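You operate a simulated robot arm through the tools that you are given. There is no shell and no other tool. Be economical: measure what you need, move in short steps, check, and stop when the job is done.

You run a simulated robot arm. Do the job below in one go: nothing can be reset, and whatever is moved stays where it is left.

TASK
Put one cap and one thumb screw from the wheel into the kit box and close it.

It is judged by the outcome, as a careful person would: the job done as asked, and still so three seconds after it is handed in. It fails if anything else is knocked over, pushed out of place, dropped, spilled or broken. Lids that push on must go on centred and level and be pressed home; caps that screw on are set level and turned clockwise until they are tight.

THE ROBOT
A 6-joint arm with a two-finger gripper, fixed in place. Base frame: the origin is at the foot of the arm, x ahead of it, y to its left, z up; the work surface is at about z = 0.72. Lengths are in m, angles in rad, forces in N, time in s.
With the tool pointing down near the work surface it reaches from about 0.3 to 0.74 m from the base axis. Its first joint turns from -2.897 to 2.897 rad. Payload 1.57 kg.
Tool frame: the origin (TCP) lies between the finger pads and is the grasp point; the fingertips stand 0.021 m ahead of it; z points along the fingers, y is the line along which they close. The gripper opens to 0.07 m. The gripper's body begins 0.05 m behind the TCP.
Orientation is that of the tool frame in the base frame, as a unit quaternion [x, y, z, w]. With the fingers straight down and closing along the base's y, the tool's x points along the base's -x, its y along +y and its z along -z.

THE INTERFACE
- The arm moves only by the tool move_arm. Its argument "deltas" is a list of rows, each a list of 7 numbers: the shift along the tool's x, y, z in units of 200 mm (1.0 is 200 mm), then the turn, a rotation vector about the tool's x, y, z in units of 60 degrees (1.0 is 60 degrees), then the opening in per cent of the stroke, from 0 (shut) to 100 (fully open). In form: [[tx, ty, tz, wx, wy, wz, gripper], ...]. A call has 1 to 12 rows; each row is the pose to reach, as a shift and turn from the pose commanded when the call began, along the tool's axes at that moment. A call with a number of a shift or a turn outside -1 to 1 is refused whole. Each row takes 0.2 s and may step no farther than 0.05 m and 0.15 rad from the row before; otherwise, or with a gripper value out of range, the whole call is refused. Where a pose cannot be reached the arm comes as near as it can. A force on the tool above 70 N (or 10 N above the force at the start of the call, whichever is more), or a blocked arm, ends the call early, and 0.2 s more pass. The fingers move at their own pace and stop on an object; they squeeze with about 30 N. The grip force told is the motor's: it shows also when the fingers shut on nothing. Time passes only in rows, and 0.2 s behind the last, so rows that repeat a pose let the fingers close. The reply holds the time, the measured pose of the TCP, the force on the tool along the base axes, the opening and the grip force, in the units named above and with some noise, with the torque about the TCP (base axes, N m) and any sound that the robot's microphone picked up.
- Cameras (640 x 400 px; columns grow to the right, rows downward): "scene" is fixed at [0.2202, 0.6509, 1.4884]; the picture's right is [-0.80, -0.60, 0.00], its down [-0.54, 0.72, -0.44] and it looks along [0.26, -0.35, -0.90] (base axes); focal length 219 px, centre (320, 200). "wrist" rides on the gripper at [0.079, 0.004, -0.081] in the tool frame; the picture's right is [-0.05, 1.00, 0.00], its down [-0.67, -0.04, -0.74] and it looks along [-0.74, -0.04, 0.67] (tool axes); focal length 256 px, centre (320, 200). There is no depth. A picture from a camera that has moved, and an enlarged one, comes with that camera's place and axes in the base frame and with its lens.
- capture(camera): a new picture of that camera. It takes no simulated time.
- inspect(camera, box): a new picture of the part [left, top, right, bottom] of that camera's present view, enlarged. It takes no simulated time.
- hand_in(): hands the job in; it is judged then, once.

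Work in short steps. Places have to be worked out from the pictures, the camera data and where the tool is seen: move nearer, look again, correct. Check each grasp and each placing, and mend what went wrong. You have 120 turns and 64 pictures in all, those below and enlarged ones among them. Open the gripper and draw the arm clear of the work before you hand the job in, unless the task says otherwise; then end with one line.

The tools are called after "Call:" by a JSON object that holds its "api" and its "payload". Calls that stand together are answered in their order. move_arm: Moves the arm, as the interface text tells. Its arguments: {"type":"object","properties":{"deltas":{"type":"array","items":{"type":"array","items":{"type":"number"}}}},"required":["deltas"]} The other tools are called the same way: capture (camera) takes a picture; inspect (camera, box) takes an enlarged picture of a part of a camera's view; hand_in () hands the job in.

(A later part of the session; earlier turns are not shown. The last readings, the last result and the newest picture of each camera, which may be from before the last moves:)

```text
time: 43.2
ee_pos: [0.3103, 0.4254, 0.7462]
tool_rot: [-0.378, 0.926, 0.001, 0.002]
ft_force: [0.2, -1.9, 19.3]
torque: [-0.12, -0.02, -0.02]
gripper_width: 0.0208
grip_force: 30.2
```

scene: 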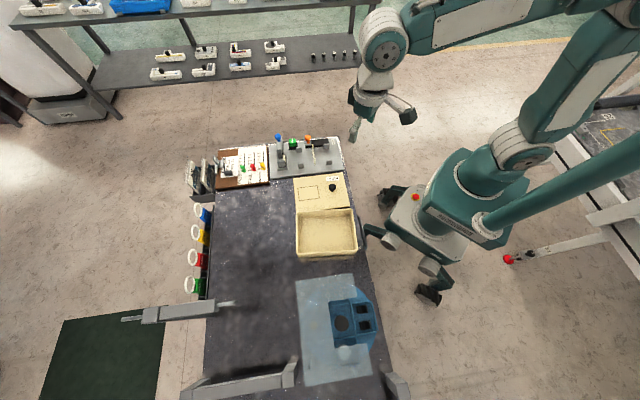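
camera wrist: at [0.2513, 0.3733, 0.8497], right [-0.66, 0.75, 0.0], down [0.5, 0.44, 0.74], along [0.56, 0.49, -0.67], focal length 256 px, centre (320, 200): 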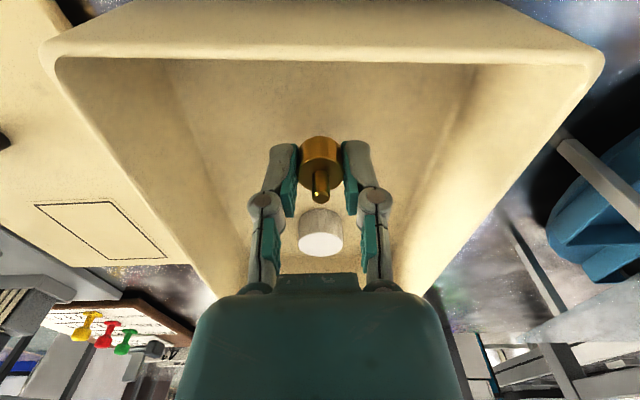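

Contact with the floor (19 N). I release and rise.

Call:
{"api": "move_arm", "payload": {"deltas": [[0, 0, -0.012, 0, 0, 0, 60], [0, 0, -0.012, 0, 0, 0, 60], [0, 0, -0.15, 0, 0, 0, 60], [0, 0, -0.35, 0, 0, 0, 60], [0, 0, -0.55, 0, 0, 0, 60], [0, 0, -0.75, 0, 0, 0, 60], [0, 0, -0.95, 0, 0, 0, 60]]}}

Call:
{"api": "capture", "payload": {"camera": "wrist"}}

Call:
{"api": "inspect", "payload": {"camera": "scene", "box": [270, 160, 390, 270]}}

```text
time: 44.8
ee_pos: [0.312, 0.4232, 0.937]
tool_rot: [-0.378, 0.926, 0.0, -0.001]
ft_force: [0.7, -0.2, 0.4]
torque: [0.03, 0.0, 0.01]
gripper_width: 0.0421
grip_force: 0.1
```

```text
29 pictures are left
camera wrist: at [0.2521, 0.3723, 1.0168], right [-0.66, 0.75, 0.0], down [0.5, 0.44, 0.74], along [0.56, 0.49, -0.67], focal length 256 px, centre (320, 200)
```

wrist: 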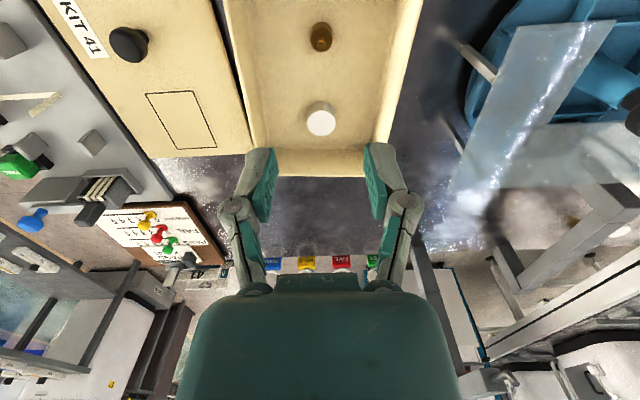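

```text
3.64 times, centred on (330, 215) of scene
camera zoom: at [0.2202, 0.6509, 1.4884], right [-0.8, -0.6, 0.0], down [-0.54, 0.72, -0.44], along [0.26, -0.35, -0.9], focal length 798 px, centre (284, 146)
```

zoom: 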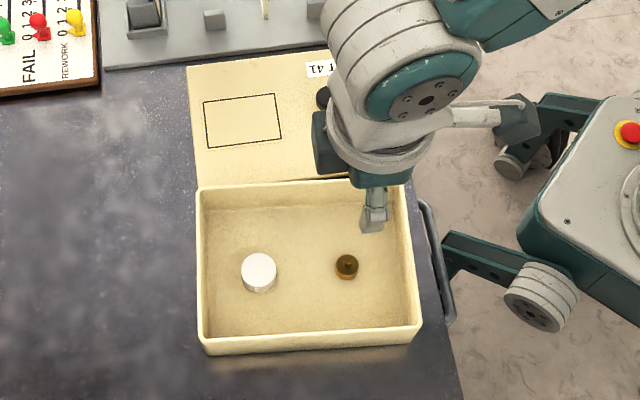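

Both parts stand in the box. Now the lid: I move to look at it closely from the side.

Call:
{"api": "move_arm", "payload": {"deltas": [[0.043, -0.066, 0, 0, 0, 0.123, 60], [0.087, -0.132, 0, 0, 0, 0.247, 60], [0.13, -0.198, 0, 0, 0, 0.37, 60], [0.173, -0.264, 0, 0, 0, 0.493, 60], [0.217, -0.33, 0, 0, 0, 0.617, 60], [0.26, -0.396, 0, 0, 0, 0.74, 60]]}}

Call:
{"api": "capture", "payload": {"camera": "wrist"}}

Call:
{"api": "inspect", "payload": {"camera": "wrist", "box": [200, 20, 440, 180]}}

```text
time: 46.2
ee_pos: [0.3316, 0.3318, 0.9349]
tool_rot: [0.002, 1.0, 0.0, -0.001]
ft_force: [-0.2, -0.3, -0.3]
torque: [-0.01, -0.01, 0.01]
gripper_width: 0.0418
grip_force: 0.1
```

```text
27 pictures are left
camera wrist: at [0.251, 0.3369, 1.0154], right [0.06, 1.0, 0.0], down [0.67, -0.04, 0.74], along [0.74, -0.04, -0.67], focal length 256 px, centre (320, 200)
```

wrist: 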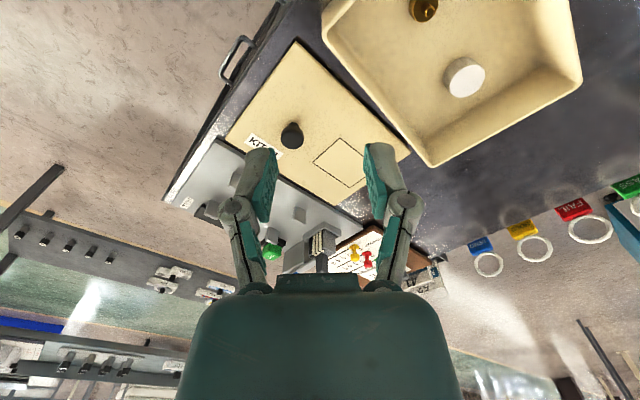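

```text
2.50 times, centred on (320, 100) of wrist
camera zoom: at [0.251, 0.3369, 1.0154], right [0.06, 1.0, 0.0], down [0.67, -0.04, 0.74], along [0.74, -0.04, -0.67], focal length 640 px, centre (320, 450)
```

zoom: 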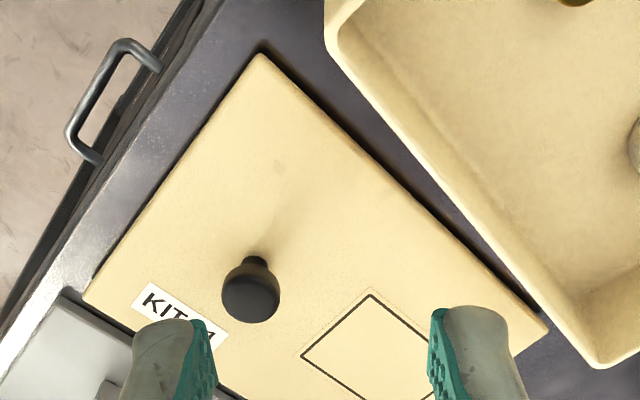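

The lid is a loose flat plate, centre about (0.452, 0.3275), and its ball knob (top about (0.427, 0.294, 0.755)) sits about 41 mm off centre along the long side. Before fetching it, I measure the box rim accurately from a pose behind the box.

Call:
{"api": "move_arm", "payload": {"deltas": [[0.083, 0.015, -0.012, 0, 0, -0.123, 60], [0.167, 0.03, -0.025, 0, 0, -0.245, 60], [0.25, 0.045, -0.037, 0, 0, -0.368, 60], [0.333, 0.06, -0.05, 0, 0, -0.49, 60], [0.417, 0.075, -0.062, 0, 0, -0.613, 60], [0.5, 0.09, -0.075, 0, 0, -0.735, 60]]}}

Call:
{"api": "inspect", "payload": {"camera": "wrist", "box": [180, 60, 460, 235]}}

Call:
{"api": "inspect", "payload": {"camera": "scene", "box": [280, 165, 370, 265]}}

```text
time: 47.6
ee_pos: [0.2297, 0.3501, 0.9494]
tool_rot: [-0.377, 0.926, 0.0, -0.001]
ft_force: [0.6, 0.5, -0.9]
torque: [0.01, 0.01, 0.01]
gripper_width: 0.0421
grip_force: 0.1
```

```text
2.29 times, centred on (320, 148) of wrist
camera zoom: at [0.1689, 0.2994, 1.0299], right [-0.66, 0.75, 0.0], down [0.5, 0.44, 0.74], along [0.56, 0.49, -0.67], focal length 585 px, centre (320, 320)
```

zoom: 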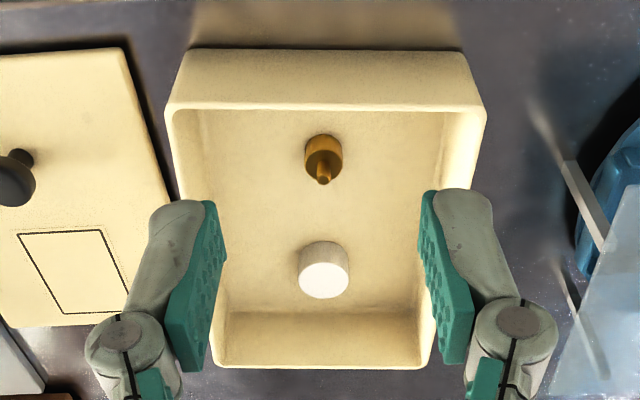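

```text
4.00 times, centred on (325, 215) of scene
camera zoom: at [0.2202, 0.6509, 1.4884], right [-0.8, -0.6, 0.0], down [-0.54, 0.72, -0.44], along [0.26, -0.35, -0.9], focal length 877 px, centre (300, 140)
```

zoom: 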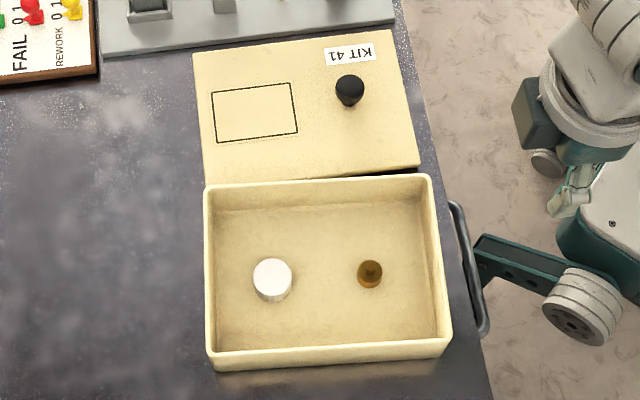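

Both views agree for a rim height of about 0.779: box centre (0.342, 0.4525), long axis at 40.4°, size about 0.198 × 0.146. The lid is the same size, at 44.8°, centre (0.451, 0.328). I go above the lid knob with the fingers closing along the lid's long axis, to resist the off-centre weight.

Call:
{"api": "move_arm", "payload": {"deltas": [[-0.043, -0.075, 0, 0, 0, 0.124, 80], [-0.087, -0.15, 0, 0, 0, 0.248, 80], [-0.13, -0.225, 0, 0, 0, 0.373, 80], [-0.173, -0.3, 0, 0, 0, 0.497, 80], [-0.217, -0.375, 0, 0, 0, 0.621, 80], [-0.26, -0.449, 0, 0, 0, 0.745, 80]]}}

Call:
{"api": "move_arm", "payload": {"deltas": [[-0.081, -0.023, 0.05, 0, 0, 0.124, 80], [-0.162, -0.047, 0.1, 0, 0, 0.248, 80], [-0.243, -0.07, 0.15, 0, 0, 0.373, 80], [-0.324, -0.093, 0.2, 0, 0, 0.497, 80], [-0.406, -0.117, 0.25, 0, 0, 0.621, 80], [-0.487, -0.14, 0.3, 0, 0, 0.745, 80]]}}

Call:
{"api": "capture", "payload": {"camera": "wrist"}}

```text
time: 49.0
ee_pos: [0.331, 0.3224, 0.9496]
tool_rot: [0.006, 1.0, 0.001, 0.0]
ft_force: [0.0, 0.3, -0.1]
torque: [0.03, 0.01, -0.02]
gripper_width: 0.0557
grip_force: 0.0
```

```text
time: 50.4
ee_pos: [0.4264, 0.2933, 0.8912]
tool_rot: [0.386, 0.923, -0.001, 0.0]
ft_force: [-0.1, 0.5, 0.1]
torque: [-0.03, -0.02, 0.02]
gripper_width: 0.0563
grip_force: 0.0
```

```text
23 pictures are left
camera wrist: at [0.3733, 0.3524, 0.9711], right [0.75, 0.66, 0.0], down [0.44, -0.5, 0.74], along [0.49, -0.56, -0.67], focal length 256 px, centre (320, 200)
```

wrist: 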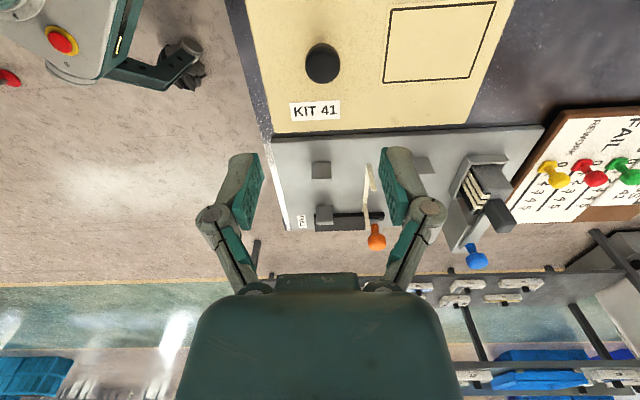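

The knob is at about (0.4263, 0.2955), 2 mm off the tool axis. I correct and descend to z ≈ 0.765, then look.

Call:
{"api": "move_arm", "payload": {"deltas": [[0.007, 0.007, 0.2, 0, 0, 0, 80], [0.007, 0.007, 0.4, 0, 0, 0, 80], [0.007, 0.007, 0.55, 0, 0, 0, 80], [0.007, 0.007, 0.63, 0, 0, 0, 80]]}}

Call:
{"api": "inspect", "payload": {"camera": "wrist", "box": [200, 60, 440, 300]}}

```text
time: 51.4
ee_pos: [0.4274, 0.2949, 0.7649]
tool_rot: [0.385, 0.923, 0.0, 0.0]
ft_force: [-0.1, 0.1, 0.6]
torque: [0.01, 0.01, 0.0]
gripper_width: 0.0561
grip_force: 0.1
```

```text
1.67 times, centred on (320, 180) of wrist
camera zoom: at [0.3744, 0.3555, 0.8448], right [0.75, 0.66, 0.0], down [0.44, -0.5, 0.74], along [0.49, -0.56, -0.67], focal length 427 px, centre (320, 233)
```

zoom: 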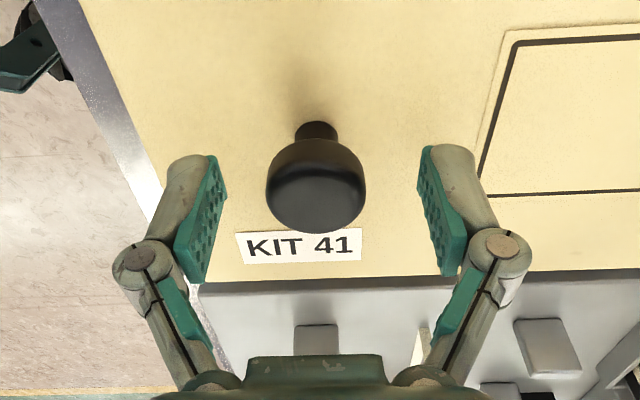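

The knob is a mushroom, top at about 0.761 and head down to about 0.74, on a lid surface at about 0.728. I lower to 0.754 and grip.

Call:
{"api": "move_arm", "payload": {"deltas": [[0.003, -0.005, 0.03, 0, 0, 0, 80], [0.003, -0.005, 0.052, 0, 0, 0, 80], [0.003, -0.005, 0.052, 0, 0, 0, 0], [0.003, -0.005, 0.052, 0, 0, 0, 0], [0.003, -0.005, 0.052, 0, 0, 0, 0]]}}

```text
time: 52.6
ee_pos: [0.4249, 0.295, 0.7551]
tool_rot: [0.386, 0.923, 0.001, 0.001]
ft_force: [-0.4, 0.4, 19.9]
torque: [0.02, 0.0, 0.02]
gripper_width: 0.0261
grip_force: 29.7
```

The knob is gripped (26 mm). I lift 60 mm slowly and look for tilt.

Call:
{"api": "move_arm", "payload": {"deltas": [[0, 0, -0.04, 0, 0, 0, 0], [0, 0, -0.1, 0, 0, 0, 0], [0, 0, -0.2, 0, 0, 0, 0], [0, 0, -0.3, 0, 0, 0, 0], [0, 0, -0.4, 0, 0, 0, 0], [0, 0, -0.5, 0, 0, 0, 0], [0, 0, -0.5, 0, 0, 0, 0]]}}

Call:
{"api": "capture", "payload": {"camera": "wrist"}}

Call:
{"api": "inspect", "payload": {"camera": "scene", "box": [270, 150, 390, 270]}}

```text
time: 54.2
ee_pos: [0.4254, 0.2941, 0.8519]
tool_rot: [0.385, 0.923, -0.001, 0.0]
ft_force: [-0.1, -0.5, -2.1]
torque: [-0.02, 0.02, -0.02]
gripper_width: 0.0262
grip_force: 29.5
```

```text
21 pictures are left
camera wrist: at [0.3723, 0.3543, 0.9336], right [0.75, 0.66, 0.0], down [0.44, -0.5, 0.74], along [0.49, -0.56, -0.67], focal length 256 px, centre (320, 200)
```

wrist: 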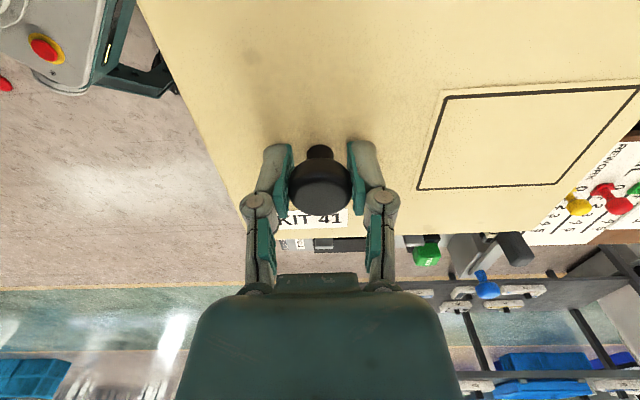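

```text
3.33 times, centred on (330, 210) of scene
camera zoom: at [0.2202, 0.6509, 1.4884], right [-0.8, -0.6, 0.0], down [-0.54, 0.72, -0.44], along [0.26, -0.35, -0.9], focal length 731 px, centre (287, 167)
```

zoom: 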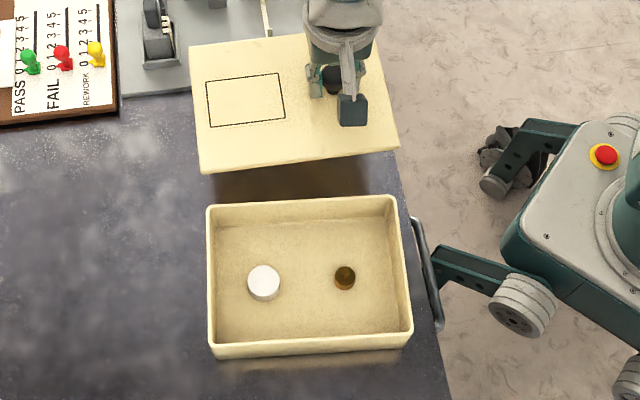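

The lid is lifted, nearly level, and weighs about 2 N. I carry it over the box, turning it about -4.3° to match, and then compare edges.

Call:
{"api": "move_arm", "payload": {"deltas": [[0.12, 0.007, 0, 0, 0, 0.01, 0], [0.26, 0.014, 0, 0, 0, 0.02, 0], [0.41, 0.022, 0, 0, 0, 0.035, 0], [0.56, 0.03, 0, 0, 0, 0.05, 0], [0.7, 0.038, 0, 0, 0, 0.06, 0], [0.8, 0.043, 0, 0, 0, 0.0716, 0], [0.873, 0.047, 0, 0, 0, 0.0716, 0], [0.873, 0.047, 0, 0, 0, 0.0716, 0]]}}

Call:
{"api": "inspect", "payload": {"camera": "scene", "box": [280, 170, 380, 270]}}

Call:
{"api": "capture", "payload": {"camera": "wrist"}}

```text
time: 56.0
ee_pos: [0.3083, 0.4255, 0.8521]
tool_rot: [0.419, 0.908, -0.001, 0.0]
ft_force: [-0.3, -0.3, -1.9]
torque: [-0.08, 0.03, 0.03]
gripper_width: 0.0261
grip_force: 30.4
```

```text
4.00 times, centred on (330, 220) of scene
camera zoom: at [0.2202, 0.6509, 1.4884], right [-0.8, -0.6, 0.0], down [-0.54, 0.72, -0.44], along [0.26, -0.35, -0.9], focal length 877 px, centre (280, 120)
```

zoom: 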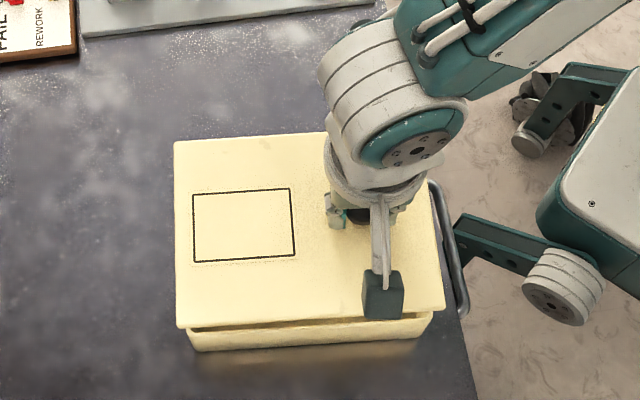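

```text
18 pictures are left
camera wrist: at [0.2598, 0.4898, 0.933], right [0.8, 0.61, 0.0], down [0.41, -0.53, 0.74], along [0.45, -0.59, -0.67], focal length 256 px, centre (320, 200)
```

wrist: 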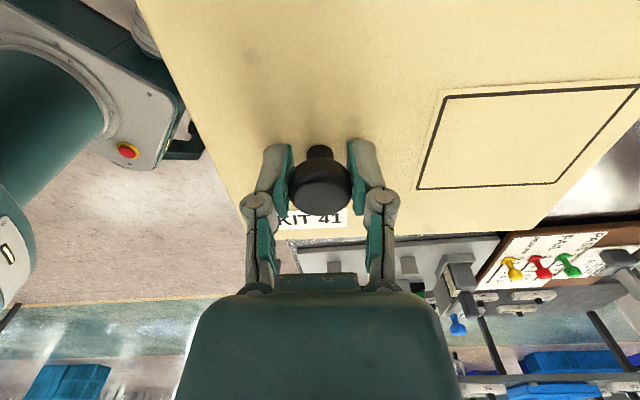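

In the scene view the lid (angle 40.3°, centre (0.343, 0.454)) matches the box (40.4°, (0.343, 0.4526)) to about 1.5 mm. I correct that and lower to about 8 mm above expected contact, then compare again.

Call:
{"api": "move_arm", "payload": {"deltas": [[-0.005, -0.005, 0.05, 0, 0, 0, 0], [-0.005, -0.005, 0.1, 0, 0, 0, 0], [-0.005, -0.005, 0.15, 0, 0, 0, 0], [-0.005, -0.005, 0.15, 0, 0, 0, 0]]}}

Call:
{"api": "inspect", "payload": {"camera": "scene", "box": [285, 190, 365, 270]}}

```text
time: 57.0
ee_pos: [0.3089, 0.4231, 0.8235]
tool_rot: [0.419, 0.908, 0.0, 0.0]
ft_force: [0.5, 0.6, -1.7]
torque: [-0.06, 0.1, -0.01]
gripper_width: 0.0261
grip_force: 30.0
```

```text
5.00 times, centred on (325, 230) of scene
camera zoom: at [0.2202, 0.6509, 1.4884], right [-0.8, -0.6, 0.0], down [-0.54, 0.72, -0.44], along [0.26, -0.35, -0.9], focal length 1097 px, centre (295, 50)
```

zoom: 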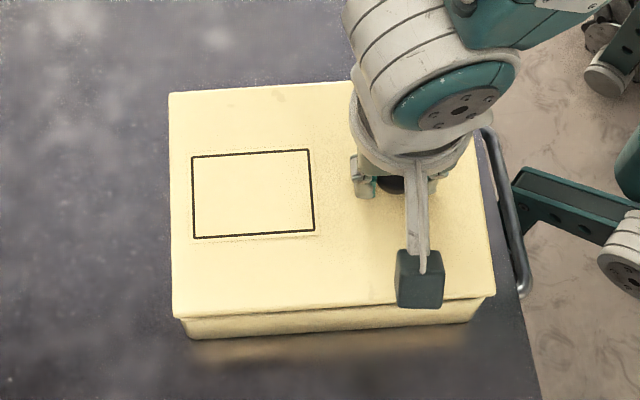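

The lid is a few mm larger than the rim all round, about 1–1.5 mm off toward the lower right in the image. I shift it and lower in small steps, watching the force.

Call:
{"api": "move_arm", "payload": {"deltas": [[-0.007, 0.005, 0.01, 0, 0, 0, 0], [-0.007, 0.005, 0.02, 0, 0, 0, 0], [-0.007, 0.005, 0.03, 0, 0, 0, 0], [-0.007, 0.005, 0.04, 0, 0, 0, 0]]}}

```text
time: 58.0
ee_pos: [0.309, 0.4228, 0.8147]
tool_rot: [0.42, 0.908, -0.001, 0.001]
ft_force: [-1.0, 0.5, 0.9]
torque: [0.09, -0.4, 0.0]
gripper_width: 0.0261
grip_force: 30.3
```

First light contact, at the far end of the lid (it droops slightly). I continue down in 1 mm steps.

Call:
{"api": "move_arm", "payload": {"deltas": [[0, 0, 0.006, 0, 0, 0, 0], [0, 0, 0.012, 0, 0, 0, 0], [0, 0, 0.018, 0, 0, 0, 0], [0, 0, 0.018, 0, 0, 0, 0]]}}

Call:
{"api": "inspect", "payload": {"camera": "scene", "box": [285, 190, 365, 270]}}

```text
time: 59.0
ee_pos: [0.3112, 0.4252, 0.8127]
tool_rot: [0.419, 0.908, 0.001, 0.001]
ft_force: [-6.2, 3.8, 15.5]
torque: [0.0, -0.01, 0.01]
gripper_width: 0.0259
grip_force: 29.7
```

```text
5.00 times, centred on (325, 230) of scene
camera zoom: at [0.2202, 0.6509, 1.4884], right [-0.8, -0.6, 0.0], down [-0.54, 0.72, -0.44], along [0.26, -0.35, -0.9], focal length 1097 px, centre (295, 50)
```

zoom: 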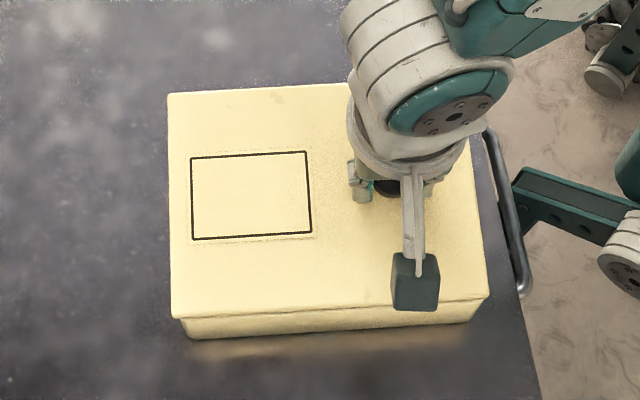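

The lid has not gone home yet: 15 N up with a side push toward (-x, +y), and the image also shows it about 2 mm off that way. I raise 3 mm, shift, and lower again.

Call:
{"api": "move_arm", "payload": {"deltas": [[0, 0, -0.015, 0, 0, 0, 0], [0.011, -0.003, -0.015, 0, 0, 0, 0], [0.011, -0.003, -0.008, 0, 0, 0, 0], [0.011, -0.003, 0, 0, 0, 0, 0], [0.011, -0.003, 0.006, 0, 0, 0, 0], [0.011, -0.003, 0.006, 0, 0, 0, 0]]}}

```text
time: 60.4
ee_pos: [0.3105, 0.4242, 0.8122]
tool_rot: [0.42, 0.908, 0.001, 0.001]
ft_force: [1.3, -5.7, 18.4]
torque: [0.03, 0.01, -0.03]
gripper_width: 0.0261
grip_force: 29.6
```

The side force has reversed, so the lid is nearly centred. I ease back 0.7 mm and press further while watching height.

Call:
{"api": "move_arm", "payload": {"deltas": [[-0.003, -0.002, 0.005, 0, 0, 0, 0], [-0.003, -0.002, 0.01, 0, 0, 0, 0], [-0.003, -0.002, 0.015, 0, 0, 0, 0], [-0.003, -0.002, 0.02, 0, 0, 0, 0]]}}

Call:
{"api": "inspect", "payload": {"camera": "scene", "box": [285, 190, 365, 270]}}

```text
time: 61.4
ee_pos: [0.3092, 0.4242, 0.8109]
tool_rot: [0.42, 0.908, 0.004, 0.001]
ft_force: [7.2, 0.9, 51.3]
torque: [-0.4, 0.03, 0.02]
gripper_width: 0.0262
grip_force: 30.2
```

```text
5.00 times, centred on (325, 230) of scene
camera zoom: at [0.2202, 0.6509, 1.4884], right [-0.8, -0.6, 0.0], down [-0.54, 0.72, -0.44], along [0.26, -0.35, -0.9], focal length 1097 px, centre (295, 50)
```

zoom: 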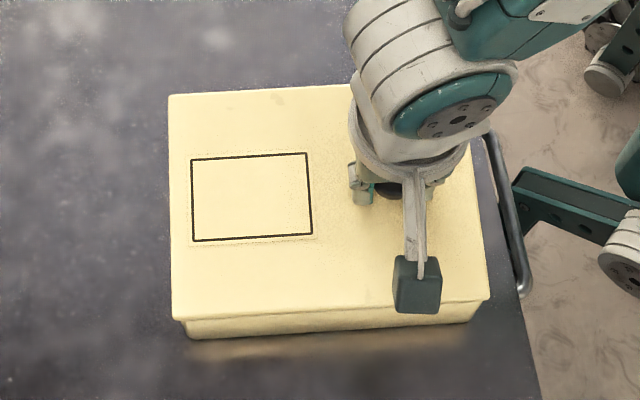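

At 51 N the height stays at 0.811, so it is either home or resting on a lip. I relax, let go of the knob, and look at the seam from the side.

Call:
{"api": "move_arm", "payload": {"deltas": [[0, 0, -0.02, 0, 0, 0, 0], [0, 0, -0.022, 0, 0, 0, 60], [0, 0, -0.022, 0, 0, 0, 60], [0, 0, -0.1, 0, 0, 0, 60], [0, 0, -0.25, 0, 0, 0, 60], [0, 0, -0.4, 0, 0, 0, 60]]}}

Call:
{"api": "move_arm", "payload": {"deltas": [[0.2, 0, -0.05, 0, 0, 0, 60], [0.4, 0, -0.1, 0, 0, 0, 60], [0.6, 0, -0.1, 0, 0, 0, 60], [0.8, 0, -0.1, 0, 0, 0, 60], [0.9, 0, -0.1, 0, 0, 0, 60]]}}

Call:
{"api": "capture", "payload": {"camera": "wrist"}}

```text
time: 62.8
ee_pos: [0.3081, 0.4227, 0.8879]
tool_rot: [0.419, 0.908, 0.0, 0.0]
ft_force: [0.9, -0.2, 0.0]
torque: [-0.02, 0.02, -0.03]
gripper_width: 0.0421
grip_force: 0.0
```

```text
time: 64.0
ee_pos: [0.1915, 0.5608, 0.9066]
tool_rot: [0.42, 0.907, 0.001, -0.001]
ft_force: [0.3, -0.1, -0.1]
torque: [-0.01, 0.02, -0.02]
gripper_width: 0.042
grip_force: 0.0
```

```text
14 pictures are left
camera wrist: at [0.143, 0.6254, 0.9868], right [0.8, 0.61, 0.0], down [0.4, -0.53, 0.74], along [0.45, -0.59, -0.67], focal length 256 px, centre (320, 200)
```

wrist: 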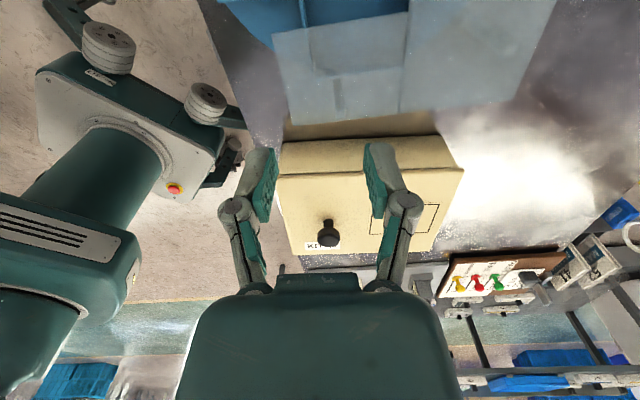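

Call:
{"api": "inspect", "payload": {"camera": "wrist", "box": [260, 125, 480, 262]}}

Call:
{"api": "inspect", "payload": {"camera": "scene", "box": [285, 190, 365, 270]}}

```text
2.91 times, centred on (370, 194) of wrist
camera zoom: at [0.143, 0.6254, 0.9868], right [0.8, 0.61, 0.0], down [0.4, -0.53, 0.74], along [0.45, -0.59, -0.67], focal length 745 px, centre (174, 219)
```

zoom: 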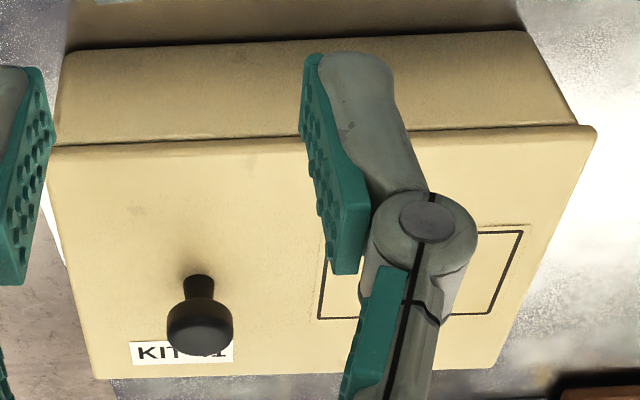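

```text
5.00 times, centred on (325, 230) of scene
camera zoom: at [0.2202, 0.6509, 1.4884], right [-0.8, -0.6, 0.0], down [-0.54, 0.72, -0.44], along [0.26, -0.35, -0.9], focal length 1097 px, centre (295, 50)
```

zoom: 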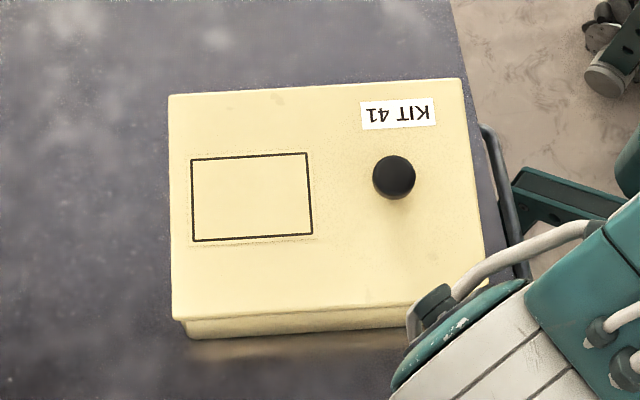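

From above I can't tell whether the lid's lip is inside: the lid overhangs each side by a few mm and is offset about 2 mm toward its far end. I go to the base side for a low, tilted view of the seam.

Call:
{"api": "move_arm", "payload": {"deltas": [[-0.075, -0.048, -0.05, 0, 0, -0.125, 100], [-0.151, -0.096, -0.1, 0, 0, -0.249, 100], [-0.226, -0.144, -0.1, 0, 0, -0.374, 100], [-0.301, -0.191, -0.1, 0, 0, -0.498, 100], [-0.377, -0.239, -0.1, 0, 0, -0.623, 100], [-0.452, -0.287, -0.1, 0, 0, -0.747, 100]]}}

Call:
{"api": "move_arm", "payload": {"deltas": [[-0.02, -0.088, 0, 0, 0, -0.125, 100], [-0.04, -0.176, 0, 0, 0, -0.249, 100], [-0.06, -0.264, 0, 0, 0, -0.374, 100], [-0.079, -0.351, 0, 0, 0, -0.498, 100], [-0.099, -0.439, 0, 0, 0, -0.623, 100], [-0.119, -0.527, 0, 0, 0, -0.747, 100]]}}

Call:
{"api": "move_arm", "payload": {"deltas": [[0, 0, 0.15, 0, -0.1, 0, 100], [0, 0, 0.3, 0, -0.21, 0, 100], [0, 0, 0.45, 0, -0.32, 0, 100], [0, 0, 0.6, 0, -0.417, 0, 100]]}}

Call:
{"api": "capture", "payload": {"camera": "wrist"}}

```text
time: 65.4
ee_pos: [0.2076, 0.4562, 0.926]
tool_rot: [0.041, 0.999, 0.0, 0.0]
ft_force: [0.5, 0.4, 0.4]
torque: [0.01, 0.04, -0.01]
gripper_width: 0.07
grip_force: 0.0
```

```text
time: 66.8
ee_pos: [0.2225, 0.3482, 0.9281]
tool_rot: [-0.344, 0.939, 0.0, -0.001]
ft_force: [-0.1, -0.8, -0.2]
torque: [0.02, 0.0, 0.02]
gripper_width: 0.07
grip_force: 0.1
```

```text
time: 67.8
ee_pos: [0.2241, 0.3423, 0.8187]
tool_rot: [-0.289, 0.94, 0.055, 0.173]
ft_force: [1.0, 2.1, 0.2]
torque: [-0.12, 0.05, 0.08]
gripper_width: 0.0701
grip_force: 0.1
out of reach, approached as far as the arm can: row 4
```

```text
11 pictures are left
camera wrist: at [0.136, 0.288, 0.8646], right [-0.52, 0.85, 0.02], down [0.31, 0.17, 0.93], along [0.79, 0.49, -0.36], focal length 256 px, centre (320, 200)
```

wrist: 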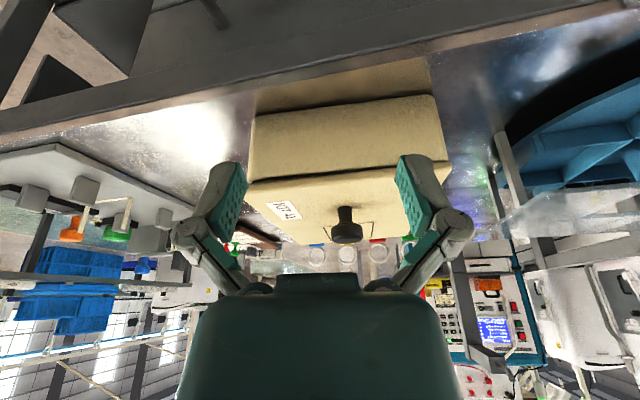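

Call:
{"api": "inspect", "payload": {"camera": "wrist", "box": [235, 85, 465, 230]}}

```text
2.76 times, centred on (350, 158) of wrist
camera zoom: at [0.136, 0.288, 0.8646], right [-0.52, 0.85, 0.02], down [0.31, 0.17, 0.93], along [0.79, 0.49, -0.36], focal length 706 px, centre (237, 317)
```

zoom: 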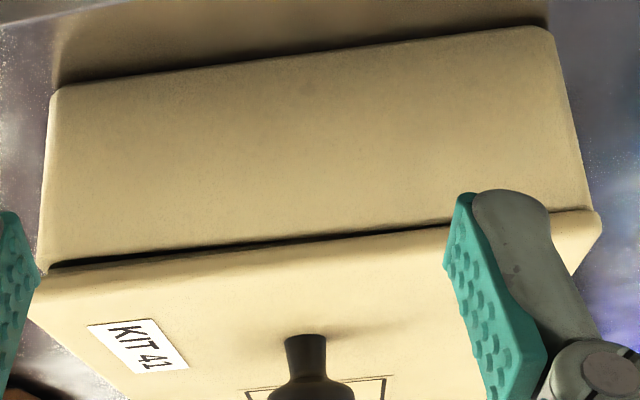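

The low view shows a small wedge-shaped gap: closed on the scene side, about 2–2.5 mm open at the corner nearest the lid's old place. So the lid is in but not pressed home there. I straighten the tool and prepare to press with closed fingers.

Call:
{"api": "move_arm", "payload": {"deltas": [[-0.058, 0, -0.125, 0, 0.1, 0, 0], [-0.116, 0, -0.25, 0, 0.21, 0, 0], [-0.174, 0, -0.375, 0, 0.32, 0, 0], [-0.232, 0, -0.498, 0, 0.417, 0, 0]]}}

```text
time: 68.8
ee_pos: [0.228, 0.3504, 0.9294]
tool_rot: [-0.338, 0.941, -0.018, -0.019]
ft_force: [-0.7, 0.1, 0.4]
torque: [0.01, -0.05, 0.0]
gripper_width: 0.0001
grip_force: 28.7
out of reach, approached as far as the arm can: row 1
```

The tool is tilted about 3°; I correct that while moving above the raised corner region at (0.329, 0.3755).

Call:
{"api": "move_arm", "payload": {"deltas": [[-0.15, -0.065, 0, -0.02, -0.046, 0, 0], [-0.32, -0.14, 0, -0.02, -0.046, 0, 0], [-0.49, -0.214, 0.05, -0.02, -0.046, 0, 0], [-0.49, -0.214, 0.25, -0.02, -0.046, 0, 0], [-0.49, -0.214, 0.432, -0.02, -0.046, 0, 0], [-0.49, -0.214, 0.432, -0.02, -0.046, 0, 0]]}}

Call:
{"api": "inspect", "payload": {"camera": "scene", "box": [285, 170, 385, 270]}}

```text
time: 70.2
ee_pos: [0.3282, 0.3743, 0.8405]
tool_rot: [-0.338, 0.941, 0.0, 0.001]
ft_force: [-0.3, -0.8, 0.4]
torque: [0.0, 0.0, 0.01]
gripper_width: 0.0
grip_force: 28.7
```

```text
4.00 times, centred on (335, 220) of scene
camera zoom: at [0.2202, 0.6509, 1.4884], right [-0.8, -0.6, 0.0], down [-0.54, 0.72, -0.44], along [0.26, -0.35, -0.9], focal length 877 px, centre (260, 120)
```

zoom: 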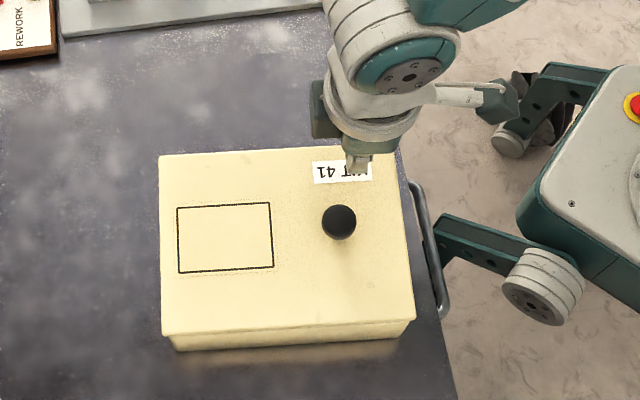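

The fingers are over the "KIT 41" label near the raised edge. I lower gently and press.

Call:
{"api": "move_arm", "payload": {"deltas": [[0, 0, 0.06, 0, 0, 0, 0], [0, 0, 0.11, 0, 0, 0, 0], [0, 0, 0.13, 0, 0, 0, 0], [0, 0, 0.145, 0, 0, 0, 0], [0, 0, 0.16, 0, 0, 0, 0], [0, 0, 0.17, 0, 0, 0, 0]]}}

```text
time: 71.6
ee_pos: [0.3275, 0.3749, 0.8116]
tool_rot: [-0.337, 0.941, 0.003, 0.005]
ft_force: [-9.3, -4.6, 63.2]
torque: [-0.33, 0.19, 0.04]
gripper_width: 0.0058
grip_force: 28.4
```

Pressing gave 63 N at TCP z = 0.8116, with the lid top there at about 0.790. I lift over the knob and press the lid centre the same way to compare its height.

Call:
{"api": "move_arm", "payload": {"deltas": [[0, 0, -0.1, 0, 0, 0, 0], [0, 0, -0.22, 0, 0, 0, 0], [-0.15, 0.12, -0.22, 0, 0, 0, 0], [-0.302, 0.256, -0.22, 0, 0, 0, 0], [-0.302, 0.256, -0.1, 0, 0, 0, 0], [-0.302, 0.256, -0.04, 0, 0, 0, 0], [-0.302, 0.256, -0.02, 0, 0, 0, 0], [-0.302, 0.256, 0, 0, 0, 0, 0]]}}

```text
time: 73.4
ee_pos: [0.3436, 0.4528, 0.8107]
tool_rot: [-0.338, 0.941, 0.002, 0.004]
ft_force: [-2.5, -4.5, 39.6]
torque: [-0.26, 0.07, -0.01]
gripper_width: 0.006
grip_force: 28.3
```

The centre is at the same height. I press it a little harder (to about 60 N).

Call:
{"api": "move_arm", "payload": {"deltas": [[0, 0, 0.005, 0, 0, 0, 0], [0, 0, 0.01, 0, 0, 0, 0], [0, 0, 0.01, 0, 0, 0, 0]]}}

Call:
{"api": "move_arm", "payload": {"deltas": [[0, 0, -0.1, 0, 0, 0, 0], [0, 0, -0.3, 0, 0, 0, 0], [0.15, -0.05, -0.5, 0, 0, 0, 100], [0.35, -0.1, -0.55, 0, 0, 0, 100], [0.55, -0.1, -0.6, 0, 0, 0, 100], [0.745, -0.09, -0.6, 0, 0, 0, 100]]}}

```text
time: 74.2
ee_pos: [0.3449, 0.4527, 0.8104]
tool_rot: [-0.338, 0.941, 0.003, 0.007]
ft_force: [3.4, -4.2, 58.6]
torque: [-0.34, -0.03, 0.02]
gripper_width: 0.0058
grip_force: 28.4
```

```text
refused: row 3 steps farther than a row can; nothing moved
```

I retreat with smaller steps to the low viewing pose to check the seam again.

Call:
{"api": "move_arm", "payload": {"deltas": [[0, 0, -0.15, 0, 0, 0, 0], [0, 0, -0.35, 0, 0, 0, 0], [0.1, 0, -0.5, 0, 0, 0, 100], [0.3, 0, -0.6, 0, 0, 0, 100], [0.5, -0.01, -0.617, 0, 0, 0, 100], [0.7, -0.018, -0.617, 0, 0, 0, 100], [0.802, -0.018, -0.617, 0, 0, 0, 100]]}}

Call:
{"api": "move_arm", "payload": {"deltas": [[0, 0, 0.15, 0, -0.1, 0, 100], [0, 0, 0.3, 0, -0.2, 0, 100], [0, 0, 0.45, 0, -0.3, 0, 100], [0, 0, 0.55, 0, -0.37, 0, 100]]}}

Call:
{"api": "inspect", "payload": {"camera": "wrist", "box": [235, 85, 465, 230]}}

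```text
time: 75.8
ee_pos: [0.2205, 0.3463, 0.9287]
tool_rot: [-0.339, 0.941, 0.0, 0.001]
ft_force: [0.0, -0.5, -0.1]
torque: [-0.02, -0.02, 0.01]
gripper_width: 0.07
grip_force: 0.0
```

```text
time: 76.8
ee_pos: [0.2224, 0.3461, 0.8266]
tool_rot: [-0.331, 0.927, 0.055, 0.168]
ft_force: [0.6, -0.4, 0.5]
torque: [-0.03, 0.0, 0.0]
gripper_width: 0.0697
grip_force: 0.0
out of reach, approached as far as the arm can: row 4
```

```text
2.76 times, centred on (350, 158) of wrist
camera zoom: at [0.1391, 0.2864, 0.8757], right [-0.59, 0.81, 0.01], down [0.3, 0.21, 0.93], along [0.75, 0.55, -0.37], focal length 706 px, centre (237, 317)
```

zoom: 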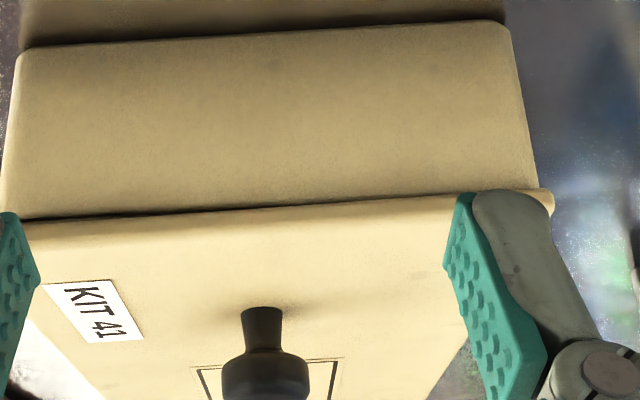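

The seam shows a gap of about 4 mm along this edge and the lid can still shift, so its lip is resting on the rim, not inside. I'll regrip the knob and search for the seat using height and force feedback. First I straighten the tool and rise.

Call:
{"api": "move_arm", "payload": {"deltas": [[-0.05, 0, -0.11, 0, 0.08, 0, 100], [-0.1, 0, -0.24, 0, 0.17, 0, 100], [-0.15, 0, -0.37, 0, 0.26, 0, 100], [-0.2, 0, -0.49, 0, 0.34, 0, 100]]}}

```text
time: 77.8
ee_pos: [0.2242, 0.3475, 0.9348]
tool_rot: [-0.339, 0.941, 0.006, 0.015]
ft_force: [-0.1, 0.3, 0.0]
torque: [-0.02, 0.01, 0.0]
gripper_width: 0.0698
grip_force: 0.0
out of reach, approached as far as the arm can: row 1
```

I remove the small tilt, then swing to above the knob with the fingers along the lid's long axis.

Call:
{"api": "move_arm", "payload": {"deltas": [[0, 0, 0, 0, 0.031, 0, 80]]}}

Call:
{"api": "move_arm", "payload": {"deltas": [[-0.047, 0.002, 0, 0, 0, 0.124, 80], [-0.095, 0.004, 0, 0, 0, 0.248, 80], [-0.143, 0.006, 0, 0, 0, 0.371, 80], [-0.19, 0.008, 0, 0, 0, 0.495, 80], [-0.238, 0.01, 0, 0, 0, 0.619, 80], [-0.285, 0.012, 0, 0, 0, 0.7425, 80]]}}

Call:
{"api": "move_arm", "payload": {"deltas": [[-0.032, 0.035, 0.03, 0, 0, 0.124, 80], [-0.065, 0.07, 0.06, 0, 0, 0.248, 80], [-0.097, 0.105, 0.09, 0, 0, 0.371, 80], [-0.129, 0.141, 0.12, 0, 0, 0.495, 80], [-0.162, 0.176, 0.15, 0, 0, 0.619, 80], [-0.194, 0.211, 0.175, 0, 0, 0.7425, 80], [-0.194, 0.211, 0.175, 0, 0, 0.7425, 80]]}}

Call:
{"api": "capture", "payload": {"camera": "wrist"}}

```text
time: 78.2
ee_pos: [0.2236, 0.3469, 0.9346]
tool_rot: [-0.338, 0.941, -0.001, 0.001]
ft_force: [0.3, 0.0, 0.0]
torque: [0.01, 0.0, -0.01]
gripper_width: 0.056
grip_force: 0.1
```

```text
time: 79.6
ee_pos: [0.2642, 0.3859, 0.9337]
tool_rot: [0.046, 0.999, 0.0, 0.001]
ft_force: [0.2, 0.1, -0.1]
torque: [0.0, 0.0, -0.03]
gripper_width: 0.056
grip_force: 0.0
```

```text
time: 81.2
ee_pos: [0.3086, 0.4234, 0.8981]
tool_rot: [0.421, 0.907, -0.001, 0.001]
ft_force: [0.3, -0.8, 0.1]
torque: [-0.03, 0.0, -0.04]
gripper_width: 0.0557
grip_force: 0.0
```

```text
7 pictures are left
camera wrist: at [0.2598, 0.488, 0.9789], right [0.8, 0.61, 0.0], down [0.4, -0.53, 0.75], along [0.45, -0.59, -0.67], focal length 256 px, centre (320, 200)
```

wrist: 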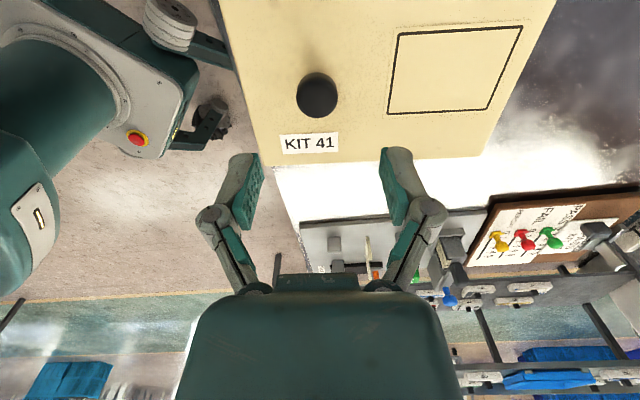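

The knob is now at about (0.305, 0.4256), so pressing slid the lid about 4 mm sideways, confirming the lip isn't in. I descend onto the knob there and grip it.

Call:
{"api": "move_arm", "payload": {"deltas": [[0.02, -0.007, 0.15, 0, 0, 0, 80], [0.02, -0.007, 0.3, 0, 0, 0, 80], [0.02, -0.007, 0.38, 0, 0, 0, 80], [0.02, -0.007, 0.415, 0, 0, 0, 80], [0.02, -0.007, 0.415, 0, 0, 0, 0], [0.02, -0.007, 0.415, 0, 0, 0, 0], [0.02, -0.007, 0.415, 0, 0, 0, 0]]}}

```text
time: 82.8
ee_pos: [0.3026, 0.4257, 0.8166]
tool_rot: [0.419, 0.908, 0.002, 0.001]
ft_force: [3.0, 1.7, 15.7]
torque: [-0.03, -0.06, 0.02]
gripper_width: 0.0266
grip_force: 30.1
```

The lid sits higher now (0.816, versus 0.811 when I let go earlier), so it slipped off its partial seat. I lift 2 mm, shift back by 3.7 mm and lower gently.

Call:
{"api": "move_arm", "payload": {"deltas": [[0, 0, -0.015, 0, 0, 0, 0], [-0.0185, 0.0065, -0.015, 0, 0, 0, 0], [-0.0185, 0.0065, 0, 0, 0, 0, 0], [-0.0185, 0.0065, 0.01, 0, 0, 0, 0], [-0.0185, 0.0065, 0.015, 0, 0, 0, 0], [-0.0185, 0.0065, 0.015, 0, 0, 0, 0]]}}

```text
time: 84.2
ee_pos: [0.3062, 0.4223, 0.814]
tool_rot: [0.42, 0.908, 0.002, 0.002]
ft_force: [-5.3, -7.3, 34.3]
torque: [-0.25, -0.1, -0.04]
gripper_width: 0.0266
grip_force: 30.2
```

The side force of 9 N points along the lid's short-end direction (-u). I relax the pressure and shift 1.5 mm that way.

Call:
{"api": "move_arm", "payload": {"deltas": [[0, 0, -0.01, 0, 0, 0, 0], [0, -0.004, -0.008, 0, 0, 0, 0], [0, -0.0075, -0.005, 0, 0, 0, 0], [0, -0.0075, -0.002, 0, 0, 0, 0], [0, -0.0075, -0.002, 0, 0, 0, 0]]}}

```text
time: 85.4
ee_pos: [0.3067, 0.4224, 0.8139]
tool_rot: [0.42, 0.908, 0.003, 0.001]
ft_force: [6.7, 0.8, 27.0]
torque: [-0.1, -0.22, 0.03]
gripper_width: 0.0265
grip_force: 30.3
```

Friction confuses the side force. I take one high zoom of the front edge in the scene view to see the overhang at both ends.

Call:
{"api": "inspect", "payload": {"camera": "scene", "box": [288, 236, 368, 266]}}

```text
8.00 times, centred on (328, 251) of scene
camera zoom: at [0.2202, 0.6509, 1.4884], right [-0.8, -0.6, 0.0], down [-0.54, 0.72, -0.44], along [0.26, -0.35, -0.9], focal length 1755 px, centre (256, -208)
```

zoom: 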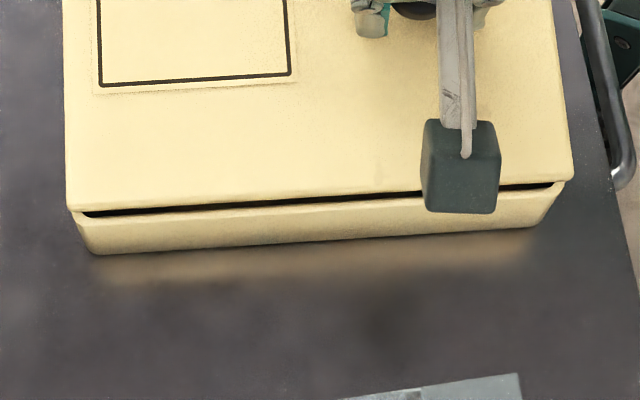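

This view is clear: at the ends the lid overhangs 2 mm and 3 mm (nearly centred), but at the front the lid edge is flush with a dark gap, so it is about 2 mm too far back. I lift 2 mm, move it forward 1.9 mm and 0.6 mm along, and lower.

Call:
{"api": "move_arm", "payload": {"deltas": [[0, 0, -0.012, 0, 0, 0, 0], [0.0095, 0.003, -0.012, 0, 0, 0, 0], [0.0095, 0.003, -0.003, 0, 0, 0, 0], [0.0095, 0.003, 0.004, 0, 0, 0, 0], [0.0095, 0.003, 0.01, 0, 0, 0, 0], [0.0095, 0.003, 0.01, 0, 0, 0, 0]]}}

```text
time: 86.8
ee_pos: [0.3051, 0.4222, 0.8119]
tool_rot: [0.419, 0.908, -0.001, 0.001]
ft_force: [-5.1, -8.6, 34.0]
torque: [-0.25, -0.06, -0.04]
gripper_width: 0.0262
grip_force: 30.0
```

It went 2 mm lower. The side force points to -u again, so I shift 0.8 mm that way and press slightly more.

Call:
{"api": "move_arm", "payload": {"deltas": [[0, 0, -0.006, 0, 0, 0, 0], [-0.001, -0.004, -0.006, 0, 0, 0, 0], [-0.001, -0.004, 0.002, 0, 0, 0, 0], [-0.001, -0.004, 0.006, 0, 0, 0, 0], [-0.001, -0.004, 0.01, 0, 0, 0, 0]]}}

```text
time: 88.0
ee_pos: [0.3047, 0.4231, 0.8112]
tool_rot: [0.419, 0.908, 0.003, 0.002]
ft_force: [2.0, -2.6, 36.5]
torque: [-0.26, -0.09, -0.02]
gripper_width: 0.0263
grip_force: 30.0
```

Contact is still firm at 0.811. I take the same zoom to see the front gap now.

Call:
{"api": "inspect", "payload": {"camera": "scene", "box": [288, 206, 368, 266]}}

```text
6.67 times, centred on (328, 236) of scene
camera zoom: at [0.2202, 0.6509, 1.4884], right [-0.8, -0.6, 0.0], down [-0.54, 0.72, -0.44], along [0.26, -0.35, -0.9], focal length 1462 px, centre (267, -40)
```

zoom: 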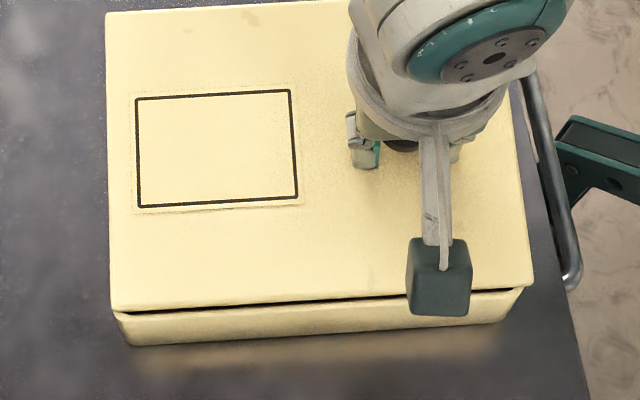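

The view shows a still-open front gap, a 6 mm overhang on the right against 2.4 mm on the left, and the lid yawed about 0.5° against the box. I lift 3 mm, move 1.8 mm forward and 1.5 mm along +u, turn +0.5°, and lower.

Call:
{"api": "move_arm", "payload": {"deltas": [[0, 0, -0.03, 0, 0, 0, 0], [0.009, 0.0075, -0.03, 0, 0, -0.009, 0], [0.009, 0.0075, -0.018, 0, 0, -0.009, 0], [0.009, 0.0075, -0.01, 0, 0, -0.009, 0], [0.009, 0.0075, -0.004, 0, 0, -0.009, 0], [0.009, 0.0075, -0.004, 0, 0, -0.009, 0]]}}

```text
time: 89.4
ee_pos: [0.3049, 0.4239, 0.8114]
tool_rot: [0.414, 0.91, 0.002, 0.0]
ft_force: [-4.0, -8.1, 19.8]
torque: [-0.15, 0.12, 0.0]
gripper_width: 0.0259
grip_force: 29.4
```

Ends should now be even. The lid is slightly larger than the box, so it likely has a skirt that must pass outside the rim; the front skirt still rests on it. I go on forward in 0.8 mm steps under light pressure, watching for a drop.

Call:
{"api": "move_arm", "payload": {"deltas": [[0, 0, -0.008, 0, 0, 0, 0], [0.004, 0, -0.008, 0, 0, 0, 0], [0.004, 0, 0, 0, 0, 0, 0], [0.004, 0, 0, 0, 0, 0, 0]]}}

Call:
{"api": "move_arm", "payload": {"deltas": [[0, 0, -0.008, 0, 0, 0, 0], [0.004, 0, -0.008, 0, 0, 0, 0], [0.004, 0, 0, 0, 0, 0, 0], [0.004, 0, 0, 0, 0, 0, 0]]}}

```text
time: 90.4
ee_pos: [0.306, 0.4272, 0.8119]
tool_rot: [0.415, 0.91, 0.001, 0.0]
ft_force: [4.2, -1.1, 19.0]
torque: [-0.21, -0.1, 0.04]
gripper_width: 0.0262
grip_force: 29.4
```

```text
time: 91.4
ee_pos: [0.3037, 0.4264, 0.8112]
tool_rot: [0.415, 0.91, 0.001, 0.001]
ft_force: [-0.3, -2.2, 25.9]
torque: [-0.24, -0.02, 0.02]
gripper_width: 0.0259
grip_force: 30.3
```

No drop yet. I check with the same zoom.

Call:
{"api": "inspect", "payload": {"camera": "scene", "box": [288, 206, 368, 266]}}

```text
6.67 times, centred on (328, 236) of scene
camera zoom: at [0.2202, 0.6509, 1.4884], right [-0.8, -0.6, 0.0], down [-0.54, 0.72, -0.44], along [0.26, -0.35, -0.9], focal length 1462 px, centre (267, -40)
```

zoom: 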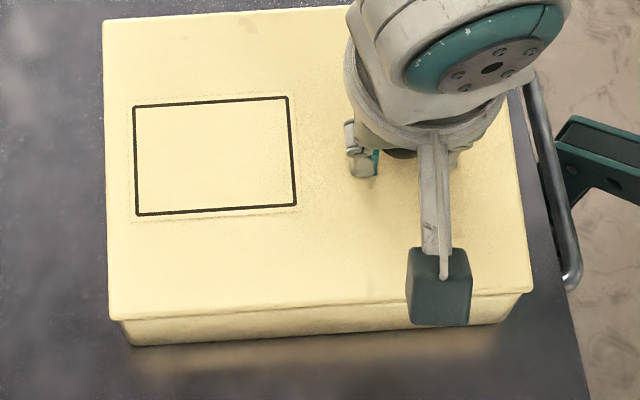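

The yaw now matches and front/back overhang looks even; along the long axis the lid is still about 2 mm too far toward the base. I lift 2 mm, shift +u by 1.9 mm and lower.

Call:
{"api": "move_arm", "payload": {"deltas": [[0, 0, -0.02, 0, 0, 0, 0], [0, 0.0095, -0.02, 0, 0, 0, 0], [0, 0.0095, -0.01, 0, 0, 0, 0], [0, 0.0095, 0, 0, 0, 0, 0], [0, 0.0095, 0.005, 0, 0, 0, 0]]}}

```text
time: 92.6
ee_pos: [0.3054, 0.4274, 0.8109]
tool_rot: [0.415, 0.91, 0.002, 0.002]
ft_force: [-10.3, -6.0, 37.0]
torque: [-0.58, 0.05, -0.1]
gripper_width: 0.0259
grip_force: 30.2
```

Comparing heights: on the table the gripped TCP sat 37 mm above the lid's base, so a lid resting unseated on the rim would read about 0.8155. I'm at 0.811, about 4 mm lower, so the lip may be in. I test this by unloading and pushing sideways 3 mm to see whether the lid is captive.

Call:
{"api": "move_arm", "payload": {"deltas": [[0, 0, -0.009, 0, 0, 0, 0], [0.008, 0, -0.009, 0, 0, 0, 0], [0.016, 0, -0.009, 0, 0, 0, 0], [0.016, 0, -0.009, 0, 0, 0, 0]]}}

Call:
{"api": "move_arm", "payload": {"deltas": [[-0.016, 0, 0, 0, 0, 0, 0], [-0.032, 0, 0, 0, 0, 0, 0], [-0.032, 0, 0, 0, 0, 0, 0]]}}

Call:
{"api": "move_arm", "payload": {"deltas": [[0.016, 0, 0, 0, 0, 0, 0], [0.016, 0.015, 0, 0, 0, 0, 0], [0.016, 0.015, 0, 0, 0, 0, 0]]}}

Call:
{"api": "move_arm", "payload": {"deltas": [[0, -0.015, 0, 0, 0, 0, 0], [0, -0.03, 0, 0, 0, 0, 0], [0, -0.03, 0, 0, 0, 0, 0]]}}

```text
time: 93.6
ee_pos: [0.3029, 0.4302, 0.8085]
tool_rot: [0.415, 0.91, -0.001, -0.001]
ft_force: [-3.3, -5.0, 3.5]
torque: [0.89, -0.05, -0.04]
gripper_width: 0.0265
grip_force: 30.1
heard: snap
```

```text
time: 94.4
ee_pos: [0.3078, 0.426, 0.8112]
tool_rot: [0.416, 0.91, -0.001, 0.002]
ft_force: [-0.7, 2.9, -0.2]
torque: [0.05, 0.15, 0.12]
gripper_width: 0.0259
grip_force: 30.4
heard: snap
```

```text
time: 95.2
ee_pos: [0.3079, 0.4291, 0.8098]
tool_rot: [0.415, 0.91, -0.001, 0.001]
ft_force: [-3.2, -3.0, -0.2]
torque: [0.05, 0.01, -0.01]
gripper_width: 0.0257
grip_force: 29.6
```

```text
time: 96.0
ee_pos: [0.3026, 0.4273, 0.8096]
tool_rot: [0.414, 0.91, 0.001, 0.0]
ft_force: [2.1, 2.5, -0.2]
torque: [0.01, -0.01, 0.04]
gripper_width: 0.0256
grip_force: 29.7
```

A "snap" sounded when the lid was about 3 mm further forward, and it dropped 2.5 mm there; moving back undid it. I return to that position and press down.

Call:
{"api": "move_arm", "payload": {"deltas": [[0, 0, -0.012, 0, 0, 0, 0], [0.008, 0.015, -0.012, 0, 0, 0, 0], [0.016, 0.015, -0.012, 0, 0, 0, 0], [0.016, 0.015, 0, 0, 0, 0, 0], [0.016, 0.015, 0.008, 0, 0, 0, 0], [0.016, 0.015, 0.014, 0, 0, 0, 0], [0.016, 0.015, 0.014, 0, 0, 0, 0]]}}

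Call:
{"api": "inspect", "payload": {"camera": "scene", "box": [288, 206, 368, 266]}}

```text
time: 97.6
ee_pos: [0.3022, 0.4313, 0.8084]
tool_rot: [0.415, 0.91, 0.001, 0.001]
ft_force: [0.3, -1.8, 4.9]
torque: [-0.05, 0.0, 0.04]
gripper_width: 0.0259
grip_force: 29.8
```

```text
6.67 times, centred on (328, 236) of scene
camera zoom: at [0.2202, 0.6509, 1.4884], right [-0.8, -0.6, 0.0], down [-0.54, 0.72, -0.44], along [0.26, -0.35, -0.9], focal length 1462 px, centre (267, -40)
```

zoom: 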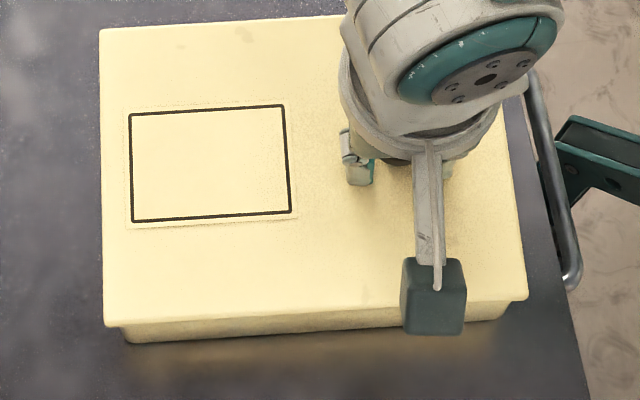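

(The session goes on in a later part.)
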